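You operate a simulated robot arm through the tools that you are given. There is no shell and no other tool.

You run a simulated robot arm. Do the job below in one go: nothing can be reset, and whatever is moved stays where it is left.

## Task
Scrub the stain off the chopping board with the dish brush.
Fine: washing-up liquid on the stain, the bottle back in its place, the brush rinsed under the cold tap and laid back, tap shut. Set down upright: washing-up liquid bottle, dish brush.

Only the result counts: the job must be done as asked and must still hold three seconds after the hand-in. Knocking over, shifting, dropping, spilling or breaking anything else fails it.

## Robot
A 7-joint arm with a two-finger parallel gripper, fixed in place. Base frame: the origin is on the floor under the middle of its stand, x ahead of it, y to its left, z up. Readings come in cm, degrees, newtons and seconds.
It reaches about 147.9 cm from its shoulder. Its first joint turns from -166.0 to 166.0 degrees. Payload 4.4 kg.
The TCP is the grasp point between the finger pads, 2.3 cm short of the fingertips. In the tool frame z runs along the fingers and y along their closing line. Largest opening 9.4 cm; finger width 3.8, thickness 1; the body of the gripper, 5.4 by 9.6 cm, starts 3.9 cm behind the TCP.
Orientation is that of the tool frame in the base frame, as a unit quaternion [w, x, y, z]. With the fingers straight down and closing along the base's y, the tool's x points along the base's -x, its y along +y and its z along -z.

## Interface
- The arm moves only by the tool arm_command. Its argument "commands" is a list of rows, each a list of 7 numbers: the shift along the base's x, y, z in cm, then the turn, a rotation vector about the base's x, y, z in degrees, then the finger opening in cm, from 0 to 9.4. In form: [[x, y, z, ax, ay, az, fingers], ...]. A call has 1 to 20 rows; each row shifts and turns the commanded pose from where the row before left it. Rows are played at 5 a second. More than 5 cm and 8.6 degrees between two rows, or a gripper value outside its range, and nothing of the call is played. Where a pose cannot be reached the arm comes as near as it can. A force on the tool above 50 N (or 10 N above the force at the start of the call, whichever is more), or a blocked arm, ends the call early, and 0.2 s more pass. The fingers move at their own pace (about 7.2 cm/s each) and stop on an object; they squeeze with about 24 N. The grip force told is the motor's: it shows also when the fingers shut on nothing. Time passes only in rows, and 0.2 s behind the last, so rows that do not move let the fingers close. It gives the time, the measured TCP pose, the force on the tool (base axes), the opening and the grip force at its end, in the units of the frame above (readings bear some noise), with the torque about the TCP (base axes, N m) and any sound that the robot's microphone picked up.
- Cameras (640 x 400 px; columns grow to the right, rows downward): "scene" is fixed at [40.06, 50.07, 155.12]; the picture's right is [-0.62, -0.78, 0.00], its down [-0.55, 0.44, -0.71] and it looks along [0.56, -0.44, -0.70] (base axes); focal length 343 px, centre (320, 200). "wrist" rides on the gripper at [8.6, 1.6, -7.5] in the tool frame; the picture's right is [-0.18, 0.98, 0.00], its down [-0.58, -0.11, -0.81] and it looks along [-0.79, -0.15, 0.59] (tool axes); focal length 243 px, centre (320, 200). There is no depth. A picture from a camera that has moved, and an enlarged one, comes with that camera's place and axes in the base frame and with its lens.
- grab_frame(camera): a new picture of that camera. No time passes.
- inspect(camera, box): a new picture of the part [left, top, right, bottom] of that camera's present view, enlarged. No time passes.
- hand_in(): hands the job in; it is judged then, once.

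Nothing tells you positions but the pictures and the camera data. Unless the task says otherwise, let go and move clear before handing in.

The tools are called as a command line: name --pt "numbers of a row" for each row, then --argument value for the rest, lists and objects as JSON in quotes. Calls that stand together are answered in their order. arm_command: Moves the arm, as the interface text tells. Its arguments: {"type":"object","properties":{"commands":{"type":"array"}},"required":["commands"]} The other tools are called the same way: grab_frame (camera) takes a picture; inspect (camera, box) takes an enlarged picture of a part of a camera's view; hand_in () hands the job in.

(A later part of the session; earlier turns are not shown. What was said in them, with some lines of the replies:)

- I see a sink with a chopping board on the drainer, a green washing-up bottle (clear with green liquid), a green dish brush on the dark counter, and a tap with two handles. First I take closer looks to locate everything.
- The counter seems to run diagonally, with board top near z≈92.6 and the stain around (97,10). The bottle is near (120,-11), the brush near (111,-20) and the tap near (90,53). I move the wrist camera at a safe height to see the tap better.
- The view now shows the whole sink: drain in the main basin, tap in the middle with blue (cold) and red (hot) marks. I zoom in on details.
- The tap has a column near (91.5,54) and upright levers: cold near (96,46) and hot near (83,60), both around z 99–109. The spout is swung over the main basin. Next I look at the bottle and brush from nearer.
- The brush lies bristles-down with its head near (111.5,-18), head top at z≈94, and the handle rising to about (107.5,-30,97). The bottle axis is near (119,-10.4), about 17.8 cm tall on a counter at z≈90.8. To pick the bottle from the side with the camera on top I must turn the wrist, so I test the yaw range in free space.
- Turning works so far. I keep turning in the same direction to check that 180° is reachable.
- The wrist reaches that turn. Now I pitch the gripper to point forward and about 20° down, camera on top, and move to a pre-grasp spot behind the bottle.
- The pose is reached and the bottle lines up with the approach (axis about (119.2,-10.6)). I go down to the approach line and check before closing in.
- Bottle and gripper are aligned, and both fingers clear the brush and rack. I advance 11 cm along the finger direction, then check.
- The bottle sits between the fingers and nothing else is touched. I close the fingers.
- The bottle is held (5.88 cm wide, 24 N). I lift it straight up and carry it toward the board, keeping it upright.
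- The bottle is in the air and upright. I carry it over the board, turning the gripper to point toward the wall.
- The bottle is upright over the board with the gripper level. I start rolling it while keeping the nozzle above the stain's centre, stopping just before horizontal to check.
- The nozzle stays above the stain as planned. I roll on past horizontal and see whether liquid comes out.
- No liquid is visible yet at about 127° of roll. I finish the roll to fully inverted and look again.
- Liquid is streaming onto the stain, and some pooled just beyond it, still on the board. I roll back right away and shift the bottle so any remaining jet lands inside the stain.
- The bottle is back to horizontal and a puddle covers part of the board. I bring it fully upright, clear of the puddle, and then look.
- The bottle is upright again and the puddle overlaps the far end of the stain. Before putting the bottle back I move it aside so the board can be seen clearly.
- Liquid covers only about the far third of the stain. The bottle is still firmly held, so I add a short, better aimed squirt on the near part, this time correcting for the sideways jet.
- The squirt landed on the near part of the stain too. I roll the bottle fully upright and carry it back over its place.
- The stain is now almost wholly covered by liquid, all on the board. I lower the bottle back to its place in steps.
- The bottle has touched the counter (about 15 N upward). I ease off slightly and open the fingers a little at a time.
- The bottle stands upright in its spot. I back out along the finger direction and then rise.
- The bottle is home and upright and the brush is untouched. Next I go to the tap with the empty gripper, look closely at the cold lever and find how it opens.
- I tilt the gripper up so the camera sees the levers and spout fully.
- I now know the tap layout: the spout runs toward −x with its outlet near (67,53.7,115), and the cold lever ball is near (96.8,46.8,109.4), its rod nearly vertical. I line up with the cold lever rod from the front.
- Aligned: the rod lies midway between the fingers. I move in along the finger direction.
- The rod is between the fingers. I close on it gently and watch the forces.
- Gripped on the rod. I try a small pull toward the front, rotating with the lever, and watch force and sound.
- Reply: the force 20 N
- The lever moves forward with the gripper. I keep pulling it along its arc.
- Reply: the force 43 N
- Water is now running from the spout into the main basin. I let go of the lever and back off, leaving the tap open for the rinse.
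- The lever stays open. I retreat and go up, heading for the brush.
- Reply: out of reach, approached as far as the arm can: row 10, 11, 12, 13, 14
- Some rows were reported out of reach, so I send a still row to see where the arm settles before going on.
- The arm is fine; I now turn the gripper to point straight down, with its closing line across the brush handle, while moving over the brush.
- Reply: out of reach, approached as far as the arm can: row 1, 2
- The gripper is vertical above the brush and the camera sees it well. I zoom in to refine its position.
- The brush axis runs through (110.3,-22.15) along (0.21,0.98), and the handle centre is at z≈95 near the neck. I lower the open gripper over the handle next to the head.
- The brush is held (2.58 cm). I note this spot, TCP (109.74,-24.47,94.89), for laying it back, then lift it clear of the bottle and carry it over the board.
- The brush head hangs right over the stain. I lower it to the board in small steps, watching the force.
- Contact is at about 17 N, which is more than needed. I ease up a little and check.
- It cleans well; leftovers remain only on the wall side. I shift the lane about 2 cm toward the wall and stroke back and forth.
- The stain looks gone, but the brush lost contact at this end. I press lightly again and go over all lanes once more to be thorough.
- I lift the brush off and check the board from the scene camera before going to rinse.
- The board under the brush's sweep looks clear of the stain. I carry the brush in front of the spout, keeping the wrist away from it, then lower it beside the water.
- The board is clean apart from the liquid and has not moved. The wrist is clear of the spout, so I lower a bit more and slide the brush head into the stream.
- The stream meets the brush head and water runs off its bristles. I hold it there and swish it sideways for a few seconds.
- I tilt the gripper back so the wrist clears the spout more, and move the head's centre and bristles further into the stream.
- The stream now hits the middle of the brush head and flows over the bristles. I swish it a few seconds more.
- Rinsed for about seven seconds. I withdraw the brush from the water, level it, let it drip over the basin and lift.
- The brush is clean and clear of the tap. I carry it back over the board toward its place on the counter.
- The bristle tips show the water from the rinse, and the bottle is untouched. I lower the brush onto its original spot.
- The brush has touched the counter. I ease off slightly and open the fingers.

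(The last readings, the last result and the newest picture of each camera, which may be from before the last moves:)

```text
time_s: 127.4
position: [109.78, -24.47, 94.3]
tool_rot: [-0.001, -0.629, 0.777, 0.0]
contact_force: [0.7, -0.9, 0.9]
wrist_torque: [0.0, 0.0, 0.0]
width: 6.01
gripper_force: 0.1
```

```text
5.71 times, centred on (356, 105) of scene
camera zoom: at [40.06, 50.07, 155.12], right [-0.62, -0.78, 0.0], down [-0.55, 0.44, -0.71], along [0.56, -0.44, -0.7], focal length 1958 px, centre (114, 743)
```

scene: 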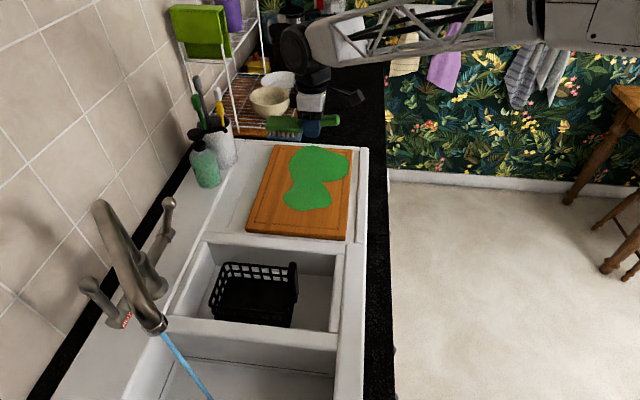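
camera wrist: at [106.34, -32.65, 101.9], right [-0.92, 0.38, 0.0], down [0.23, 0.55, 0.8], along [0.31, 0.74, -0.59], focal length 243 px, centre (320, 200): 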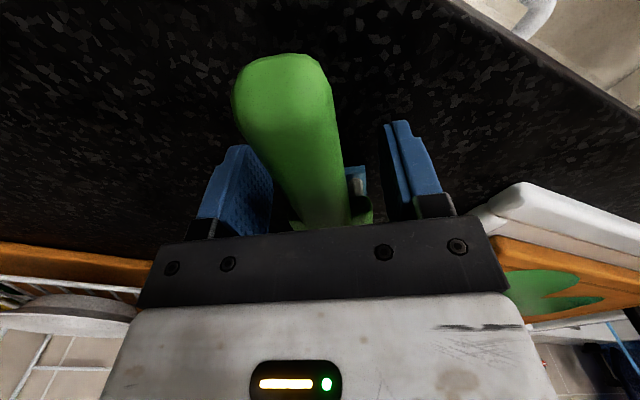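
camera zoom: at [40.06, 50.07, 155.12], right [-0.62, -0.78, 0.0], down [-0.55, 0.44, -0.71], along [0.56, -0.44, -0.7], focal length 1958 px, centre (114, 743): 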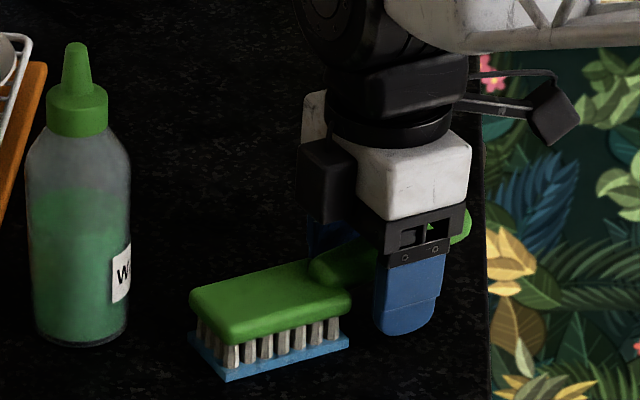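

The brush stands free on its bristles. I rise straight up and check it.

arm_command --pt "0 0 1 0 0 0 6" --pt "0 0 3 0 0 0 6" --pt "0 0 5 0 0 0 6" --pt "0 0 5 0 0 0 6" --pt "0 0 5 0 0 0 6" --pt "0 0 3 0 0 0 6" --pt "0 0 0 0 0 0 6"

grab_frame --camera "scene"

inspect --camera "scene" --box '[220, 50, 400, 162]'

inspect --camera "wrist" --box '[160, 0, 480, 200]'

```text
time_s: 129.0
position: [109.83, -24.28, 116.49]
tool_rot: [0.0, -0.629, 0.777, 0.0]
contact_force: [-0.1, -0.1, 0.2]
wrist_torque: [-0.01, 0.03, -0.01]
width: 6.0
gripper_force: 0.1
```

```text
taken
```

scene: 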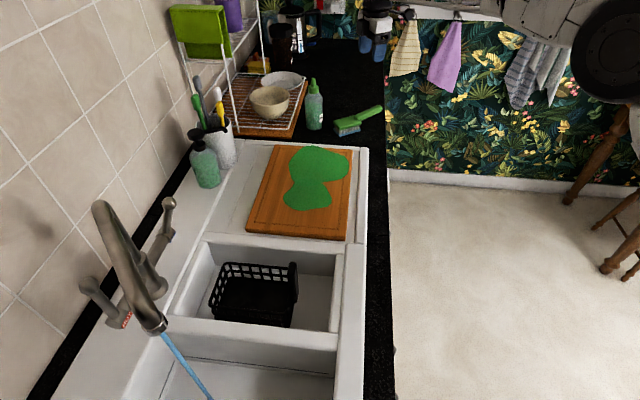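

```text
3.56 times, centred on (310, 106) of scene
camera zoom: at [40.06, 50.07, 155.12], right [-0.62, -0.78, 0.0], down [-0.55, 0.44, -0.71], along [0.56, -0.44, -0.7], focal length 1218 px, centre (356, 534)
```

zoom: 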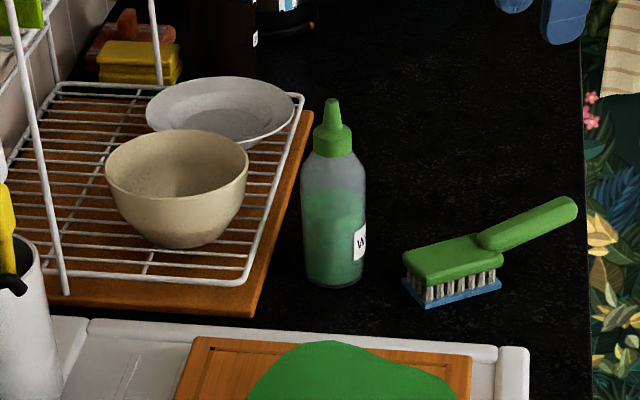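

```text
2.00 times, centred on (320, 100) of wrist
camera zoom: at [106.42, -32.54, 124.01], right [-0.92, 0.38, 0.0], down [0.23, 0.55, 0.8], along [0.31, 0.74, -0.59], focal length 485 px, centre (320, 400)
```

zoom: 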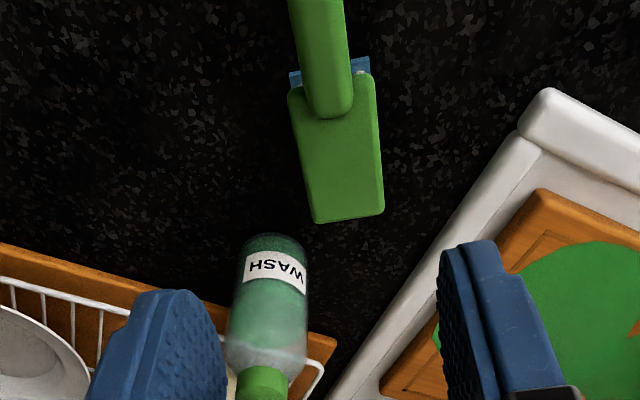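

Bottle and brush are both back and upright. Now the tap: I go to the front of the cold lever with the gripper pointing down, fingers set to straddle the lever front and back.

arm_command --pt "-1.62 4.4 0.3 0 0 4.07 6" --pt "-1.62 4.4 0.3 0 0 4.07 6" --pt "-1.62 4.4 0.3 0 0 4.07 6" --pt "-1.62 4.4 0.3 0 0 4.07 6" --pt "-1.62 4.4 0.3 0 0 4.07 6" --pt "-1.62 4.4 0.3 0 0 4.07 6" --pt "-1.62 4.4 0.3 0 0 4.07 6" --pt "-1.62 4.4 0.3 0 0 4.07 6" --pt "-1.62 4.4 0.3 0 0 4.07 6" --pt "-1.62 4.4 0.3 0 0 4.07 6" --pt "-1.62 4.4 0.3 0 0 4.07 6" --pt "-1.62 4.4 0.3 0 0 4.07 6" --pt "-1.62 4.4 0.3 0 0 4.07 6" --pt "-1.62 4.4 0.3 0 0 4.07 6" --pt "0 0 0 0 0 0 6"

grab_frame --camera "scene"

grab_frame --camera "wrist"

```text
time_s: 132.2
position: [87.26, 37.33, 120.55]
tool_rot: [0.0, 0.924, -0.382, 0.001]
contact_force: [1.3, -1.1, 0.2]
wrist_torque: [0.01, -0.02, -0.01]
width: 6.0
gripper_force: 0.0
```

```text
taken
```

scene: 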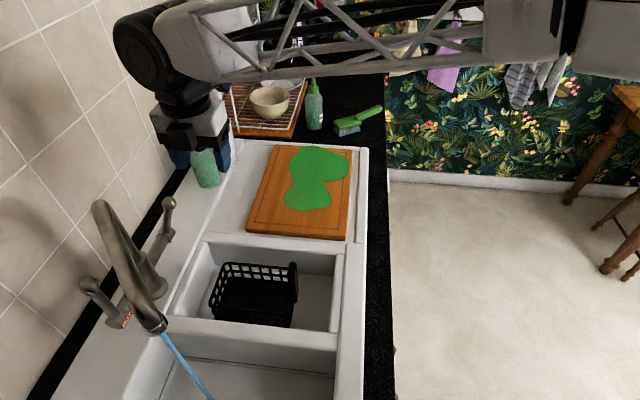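

```text
taken
camera wrist: at [92.18, 29.89, 128.11], right [-0.83, -0.56, 0.0], down [-0.34, 0.49, 0.81], along [-0.45, 0.66, -0.59], focal length 243 px, centre (320, 200)
```

wrist: 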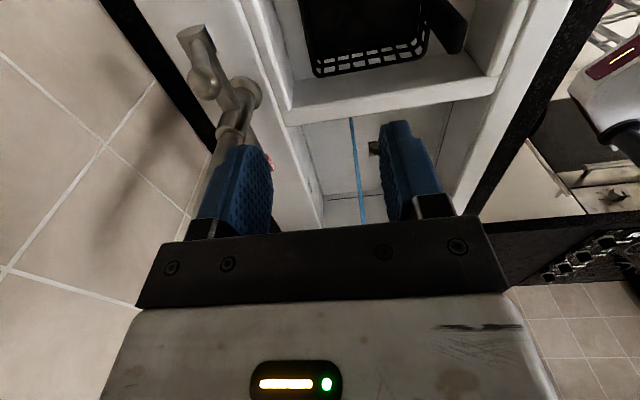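

The cold lever's ball is near (94.2,43.6,108.8). I move above it with fingers open front-to-back and check before lowering.

arm_command --pt "2.29 2.14 -0.5 0 0 0 6" --pt "2.29 2.14 -0.5 0 0 0 6" --pt "2.29 2.14 -0.5 0 0 0 6" --pt "0 0 -2 0 0 0 6" --pt "0 0 0 0 0 0 6"

grab_frame --camera "wrist"

grab_frame --camera "scene"

inspect --camera "scene" --box '[60, 100, 260, 260]'

```text
time_s: 133.4
position: [93.91, 43.62, 117.04]
tool_rot: [0.001, 0.924, -0.383, 0.002]
contact_force: [-0.8, -0.3, -0.9]
wrist_torque: [0.02, -0.01, 0.0]
width: 6.0
gripper_force: 0.1
```

```text
taken
camera wrist: at [98.84, 36.28, 124.58], right [-0.83, -0.56, 0.0], down [-0.34, 0.49, 0.8], along [-0.45, 0.66, -0.59], focal length 243 px, centre (320, 200)
```

wrist: 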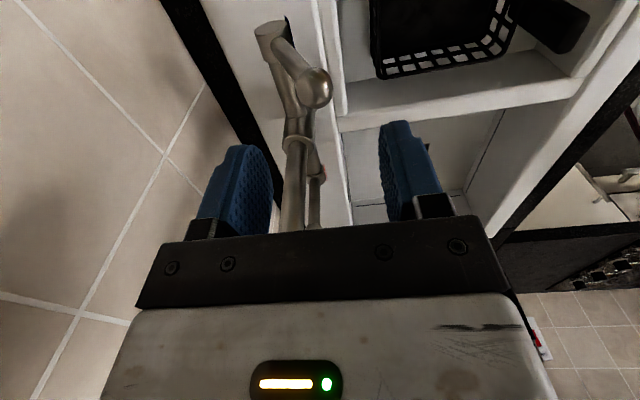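

```text
taken
```

scene: 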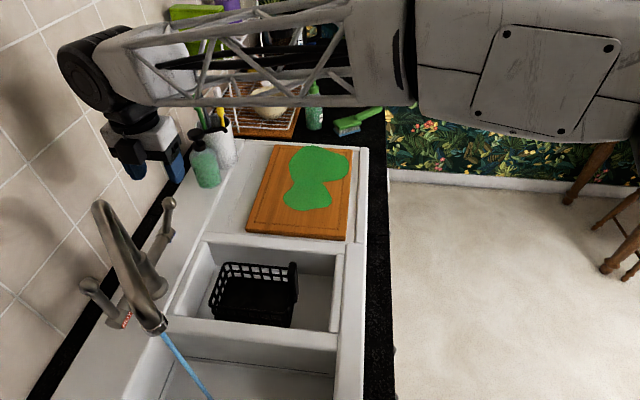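

```text
2.50 times, centred on (160, 180) of scene
camera zoom: at [40.06, 50.07, 155.12], right [-0.62, -0.78, 0.0], down [-0.55, 0.44, -0.71], along [0.56, -0.44, -0.7], focal length 856 px, centre (720, 250)
```

zoom: 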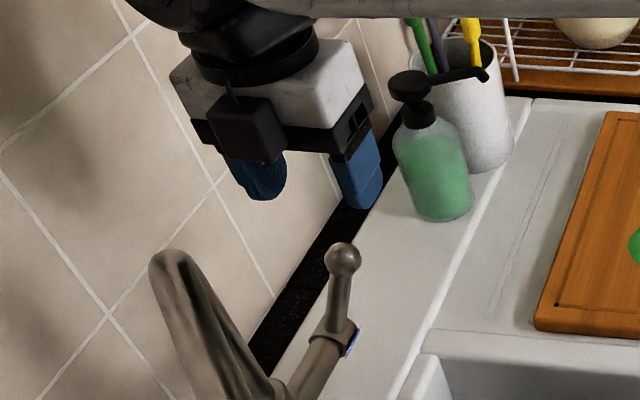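

Centred over the ball with fingers in front of and behind it. I lower and close loosely around it.

arm_command --pt "0.2 0.15 -2.5 0 0 0 6" --pt "0 0 -2.5 0 0 0 6" --pt "0 0 -1.7 0 0 0 6" --pt "0 0 0 0 0 0 6"

grab_frame --camera "wrist"

inspect --camera "scene" --box '[60, 100, 260, 260]'

```text
time_s: 134.4
position: [94.19, 43.79, 110.38]
tool_rot: [0.0, 0.924, -0.383, 0.002]
contact_force: [-0.3, -1.0, -0.4]
wrist_torque: [0.0, 0.01, -0.04]
width: 5.99
gripper_force: 0.0
```

```text
taken
camera wrist: at [99.1, 36.43, 117.93], right [-0.83, -0.56, 0.0], down [-0.34, 0.49, 0.8], along [-0.45, 0.66, -0.59], focal length 243 px, centre (320, 200)
```

wrist: 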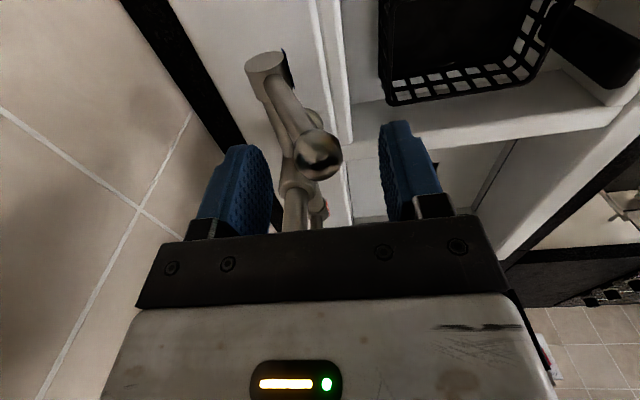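

```text
2.50 times, centred on (160, 180) of scene
camera zoom: at [40.06, 50.07, 155.12], right [-0.62, -0.78, 0.0], down [-0.55, 0.44, -0.71], along [0.56, -0.44, -0.7], focal length 856 px, centre (720, 250)
```

zoom: 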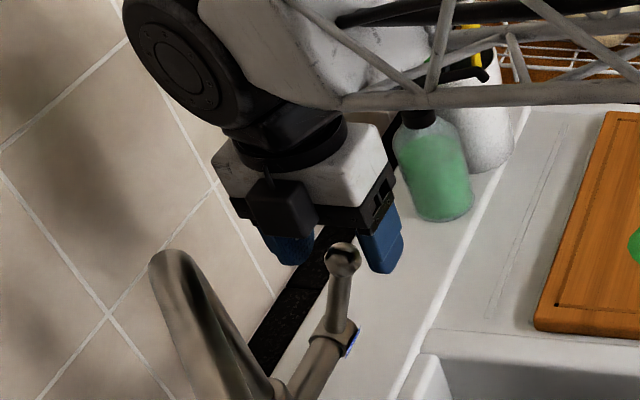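

arm_command --pt "0 0 0 0 0 0 4" --pt "0 0 0 0 0 0 2.4" --pt "0 0 0 0 0 0 2.4" --pt "0 0 0 0 0 0 2.4"

grab_frame --camera "wrist"

```text
time_s: 135.4
position: [94.24, 43.74, 110.37]
tool_rot: [0.0, 0.924, -0.382, 0.0]
contact_force: [0.9, 1.1, -0.8]
wrist_torque: [0.03, -0.09, -0.02]
width: 2.59
gripper_force: 44.7
```

```text
taken
camera wrist: at [99.1, 36.43, 117.93], right [-0.83, -0.56, 0.0], down [-0.34, 0.49, 0.81], along [-0.45, 0.66, -0.59], focal length 243 px, centre (320, 200)
```

wrist: 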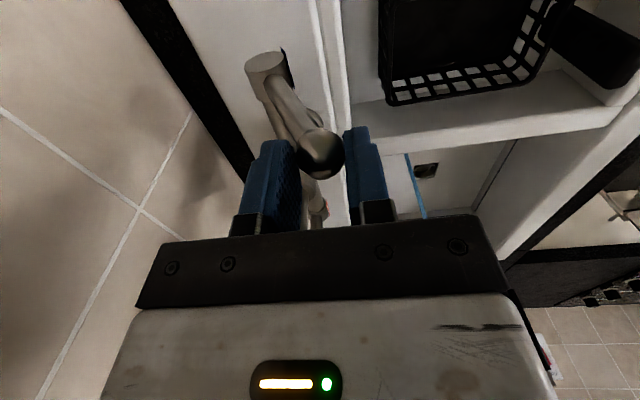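

The ball (about 2.5 cm) is between the fingers. I loosen slightly and push the lever back toward the wall in small steps, watching force and water.

arm_command --pt "0 0 0 0 0 0 3.0" --pt "0.354 0.354 0.05 0 0 0 3.0" --pt "0.354 0.354 0.05 0 0 0 3.0" --pt "0.354 0.354 0.05 0 0 0 3.0" --pt "0.354 0.354 0.05 0 0 0 3.0" --pt "0.354 0.354 0.05 0 0 0 3.0" --pt "0 0 0 0 0 0 3.0"

grab_frame --camera "scene"

inspect --camera "scene" --box '[60, 150, 260, 275]'

```text
time_s: 137.0
position: [95.83, 45.72, 110.5]
tool_rot: [0.001, 0.924, -0.384, 0.001]
contact_force: [-0.1, -0.3, 0.7]
wrist_torque: [0.01, 0.0, -0.01]
width: 3.04
gripper_force: 0.1
```

```text
taken
```

scene: 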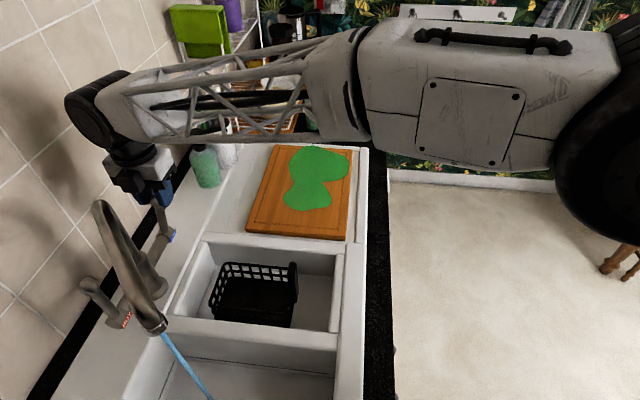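

```text
3.20 times, centred on (160, 212) of scene
camera zoom: at [40.06, 50.07, 155.12], right [-0.62, -0.78, 0.0], down [-0.55, 0.44, -0.71], along [0.56, -0.44, -0.7], focal length 1096 px, centre (832, 160)
```

zoom: 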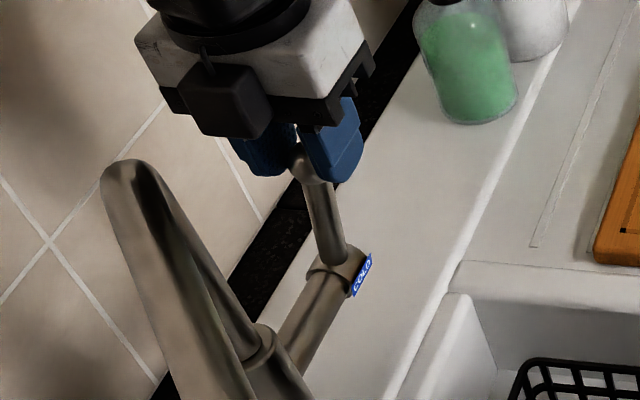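

arm_command --pt "0.283 0.283 0.03 0 0 0 3.0" --pt "0.283 0.283 0.03 0 0 0 3.0" --pt "0.283 0.283 0.03 0 0 0 3.0" --pt "0.283 0.283 0.03 0 0 0 3.0" --pt "0 0 0 0 0 0 3.0"

grab_frame --camera "scene"

inspect --camera "scene" --box '[60, 150, 260, 275]'

```text
time_s: 138.2
position: [97.08, 46.71, 110.86]
tool_rot: [0.0, 0.924, -0.382, 0.0]
contact_force: [-0.3, 0.3, -1.3]
wrist_torque: [-0.01, -0.01, 0.03]
width: 3.01
gripper_force: 0.0
```

```text
taken
```

scene: 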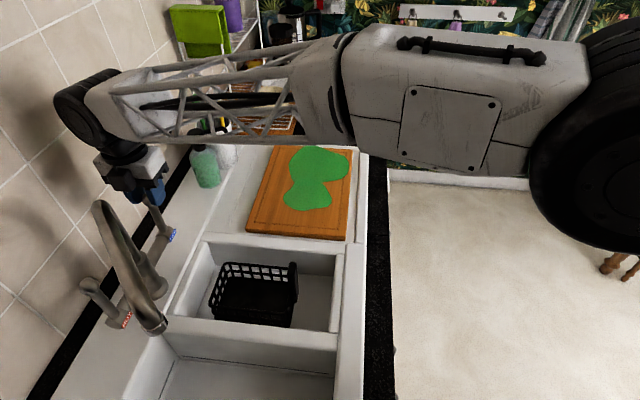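

```text
3.20 times, centred on (160, 212) of scene
camera zoom: at [40.06, 50.07, 155.12], right [-0.62, -0.78, 0.0], down [-0.55, 0.44, -0.71], along [0.56, -0.44, -0.7], focal length 1096 px, centre (832, 160)
```

zoom: 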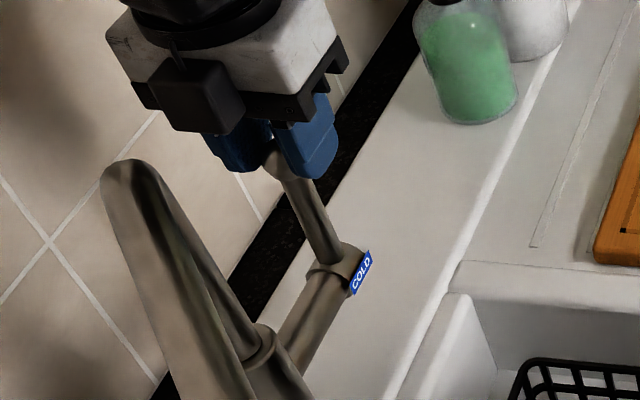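

The water has stopped and the lever is about upright. I press a hair further to feel for the end stop.

arm_command --pt "0.14 0.14 0 0 0 0 3.0" --pt "0.1 0.1 0 0 0 0 3.0" --pt "0 0 0 0 0 0 3.0"

grab_frame --camera "wrist"

```text
time_s: 139.0
position: [97.23, 46.89, 110.8]
tool_rot: [0.001, 0.924, -0.383, 0.001]
contact_force: [-0.6, -0.7, 0.8]
wrist_torque: [-0.03, 0.01, 0.01]
width: 3.03
gripper_force: 0.2
```

```text
taken
camera wrist: at [102.11, 39.48, 118.31], right [-0.83, -0.56, 0.0], down [-0.34, 0.49, 0.81], along [-0.45, 0.66, -0.59], focal length 243 px, centre (320, 200)
```

wrist: 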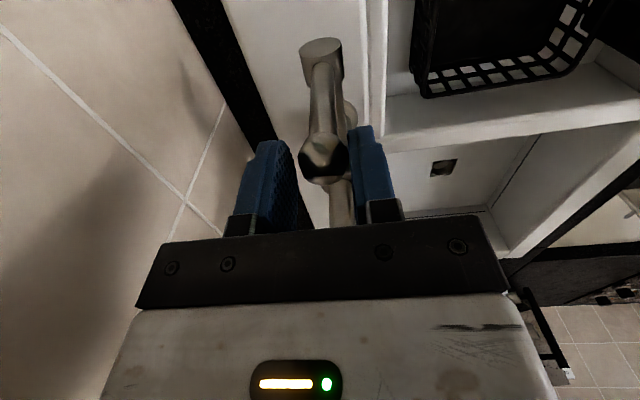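

arm_command --pt "0.1 0.1 0 0 0 0 3.0" --pt "0.1 0.1 0 0 0 0 3.0" --pt "0 0 0 0 0 0 3.0"

inspect --camera "scene" --box '[60, 150, 260, 275]'

```text
time_s: 139.8
position: [97.38, 47.08, 110.82]
tool_rot: [0.0, 0.924, -0.383, 0.0]
contact_force: [-5.9, -6.5, 2.6]
wrist_torque: [-0.18, 0.14, 0.04]
width: 3.42
gripper_force: 4.6
```

```text
3.20 times, centred on (160, 212) of scene
camera zoom: at [40.06, 50.07, 155.12], right [-0.62, -0.78, 0.0], down [-0.55, 0.44, -0.71], along [0.56, -0.44, -0.7], focal length 1096 px, centre (832, 160)
```

zoom: 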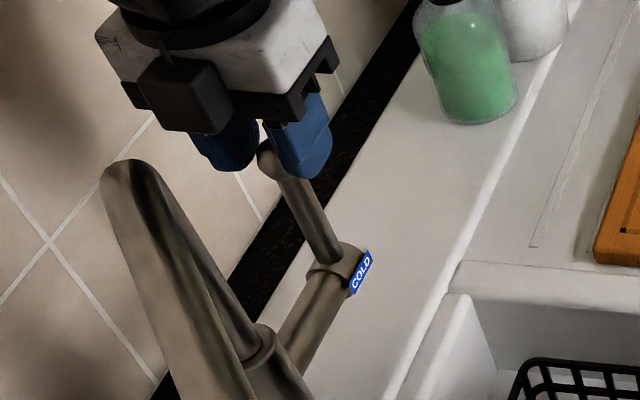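

The lever is firmly against its closed stop. I ease off, open the fingers and rise clear.

arm_command --pt "-0.1 -0.1 0 0 0 0 4" --pt "0 0 0 0 0 0 6" --pt "0 0 0 0 0 0 6" --pt "0 0 2 0 0 0 6" --pt "0 0 4 0 0 0 6" --pt "0 0 4 0 0 0 6" --pt "-2 -2 1 0 0 0 6" --pt "-3 -3 1 0 0 0 6" --pt "-3 -3 1 0 0 0 6" --pt "-3 -3 1 0 0 0 6" --pt "-3 -3 0 0 0 0 6" --pt "-3 -3 0 0 0 0 6" --pt "-3 -3 0 0 0 0 6" --pt "0 0 0 0 0 0 6"

grab_frame --camera "scene"

grab_frame --camera "wrist"

```text
time_s: 142.8
position: [77.28, 27.04, 124.83]
tool_rot: [0.001, 0.923, -0.384, 0.0]
contact_force: [-0.3, 0.4, 0.3]
wrist_torque: [0.0, -0.01, 0.02]
width: 6.02
gripper_force: 0.0
```

```text
taken
```

scene: 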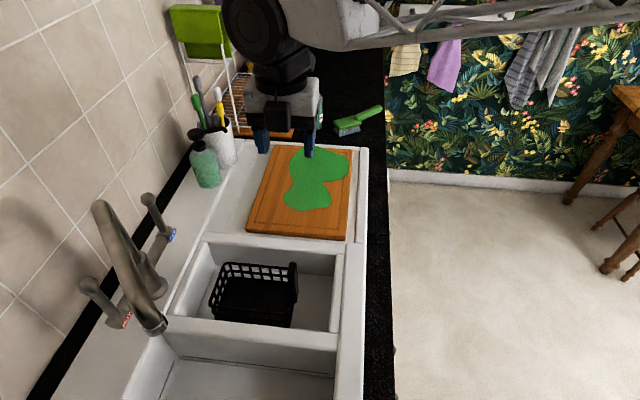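

```text
taken
camera wrist: at [82.28, 19.61, 132.25], right [-0.83, -0.56, 0.0], down [-0.34, 0.49, 0.8], along [-0.45, 0.66, -0.59], focal length 243 px, centre (320, 200)
```

wrist: 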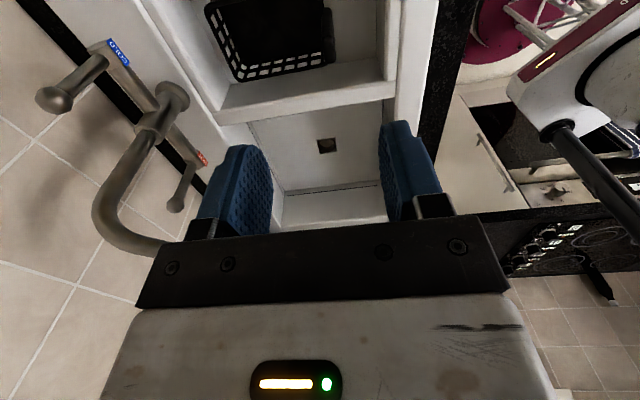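

The tap is shut and looks as at the start. I move the arm clear and inspect the board and everything else closely.

arm_command --pt "-1.5 -4 0.2 0 0 -4 6" --pt "-1.5 -4 0.2 0 0 -4 6" --pt "-1.5 -4 0.2 0 0 -4 6" --pt "-1.5 -4 0.2 0 0 -4 6" --pt "-1.5 -4 0.2 0 0 -4 6" --pt "-1.5 -4 0.2 0 0 -4 6" --pt "-1.5 -4 0.2 0 0 -4 6" --pt "-1.5 -4 0.2 0 0 -4 6" --pt "-1.5 -4 0.2 0 0 -4 6" --pt "0 0 0 0 0 0 6"

grab_frame --camera "scene"

inspect --camera "scene" --box '[230, 130, 374, 245]'

inspect --camera "scene" --box '[220, 50, 400, 162]'

inspect --camera "scene" --box '[60, 170, 380, 400]'

```text
time_s: 145.0
position: [63.88, -9.04, 126.72]
tool_rot: [0.001, 0.759, -0.651, 0.0]
contact_force: [0.2, 0.2, 0.3]
wrist_torque: [-0.03, 0.04, -0.01]
width: 5.98
gripper_force: 0.0
```

```text
taken
```

scene: 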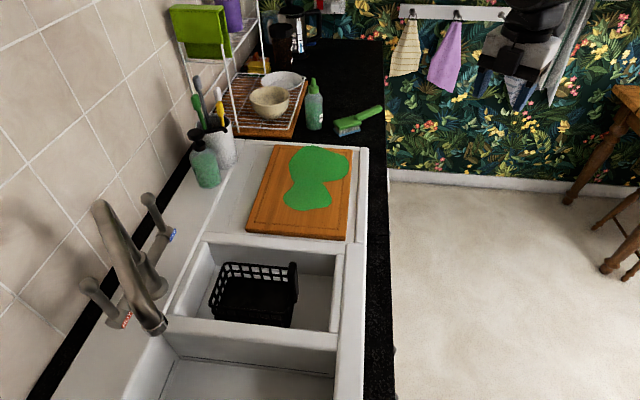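

```text
3.48 times, centred on (302, 188) of scene
camera zoom: at [40.06, 50.07, 155.12], right [-0.62, -0.78, 0.0], down [-0.55, 0.44, -0.71], along [0.56, -0.44, -0.7], focal length 1192 px, centre (383, 244)
```

zoom: 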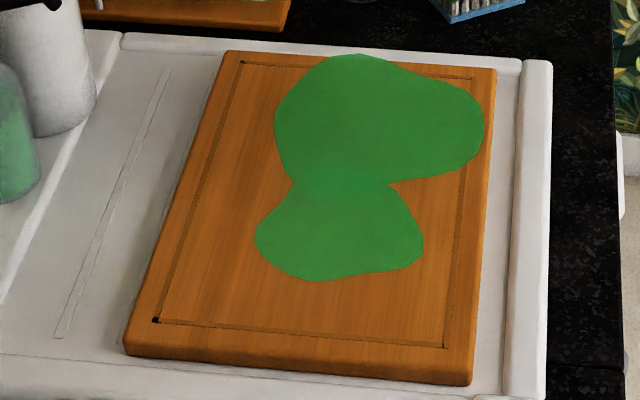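

```text
3.56 times, centred on (310, 106) of scene
camera zoom: at [40.06, 50.07, 155.12], right [-0.62, -0.78, 0.0], down [-0.55, 0.44, -0.71], along [0.56, -0.44, -0.7], focal length 1218 px, centre (356, 534)
```

zoom: 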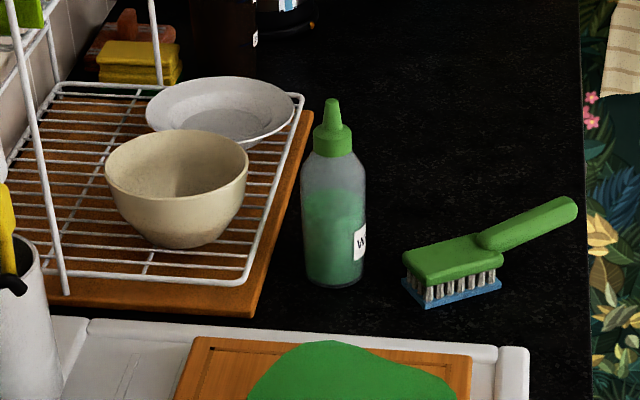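

```text
1.74 times, centred on (220, 285) of scene
camera zoom: at [40.06, 50.07, 155.12], right [-0.62, -0.78, 0.0], down [-0.55, 0.44, -0.71], along [0.56, -0.44, -0.7], focal length 596 px, centre (494, 52)
```

zoom: 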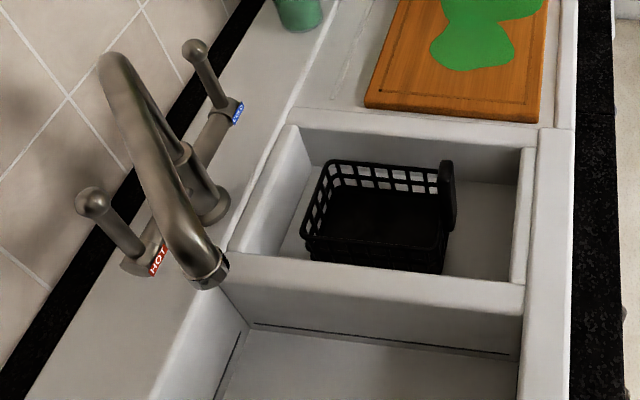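

The stain is gone, with only washing-up liquid left on the board, which has not moved. The bottle and brush stand upright in their places, the brush is rinsed, the cold lever is against its closed stop with no water running, and the arm is clear. I hand in the job.

hand_in

```text
The job is handed in.
```

I scrubbed the stain off the chopping board with the dish brush, and the job is handed in. No stain shows in the final pictures. The washing-up liquid left on the board is opaque, so I couldn't see the wood under it, but I passed the brush over that whole area several times.

- **Washing-up liquid:** I poured twice, because the first pour covered only the far third of the stain. Some liquid spread past the stain but stayed on the board.
- **Bottle:** It is back in its place, standing upright.
- **Brush:** I rinsed it under the cold tap for about seven seconds. It is back in its spot, standing on its bristles and still wet.
- **Tap:** The cold lever is back against its closed stop and no water is running.
- **Everything else:** Nothing else was knocked over or spilled. The board and the rest look the same as in the first pictures, and the arm is clear.
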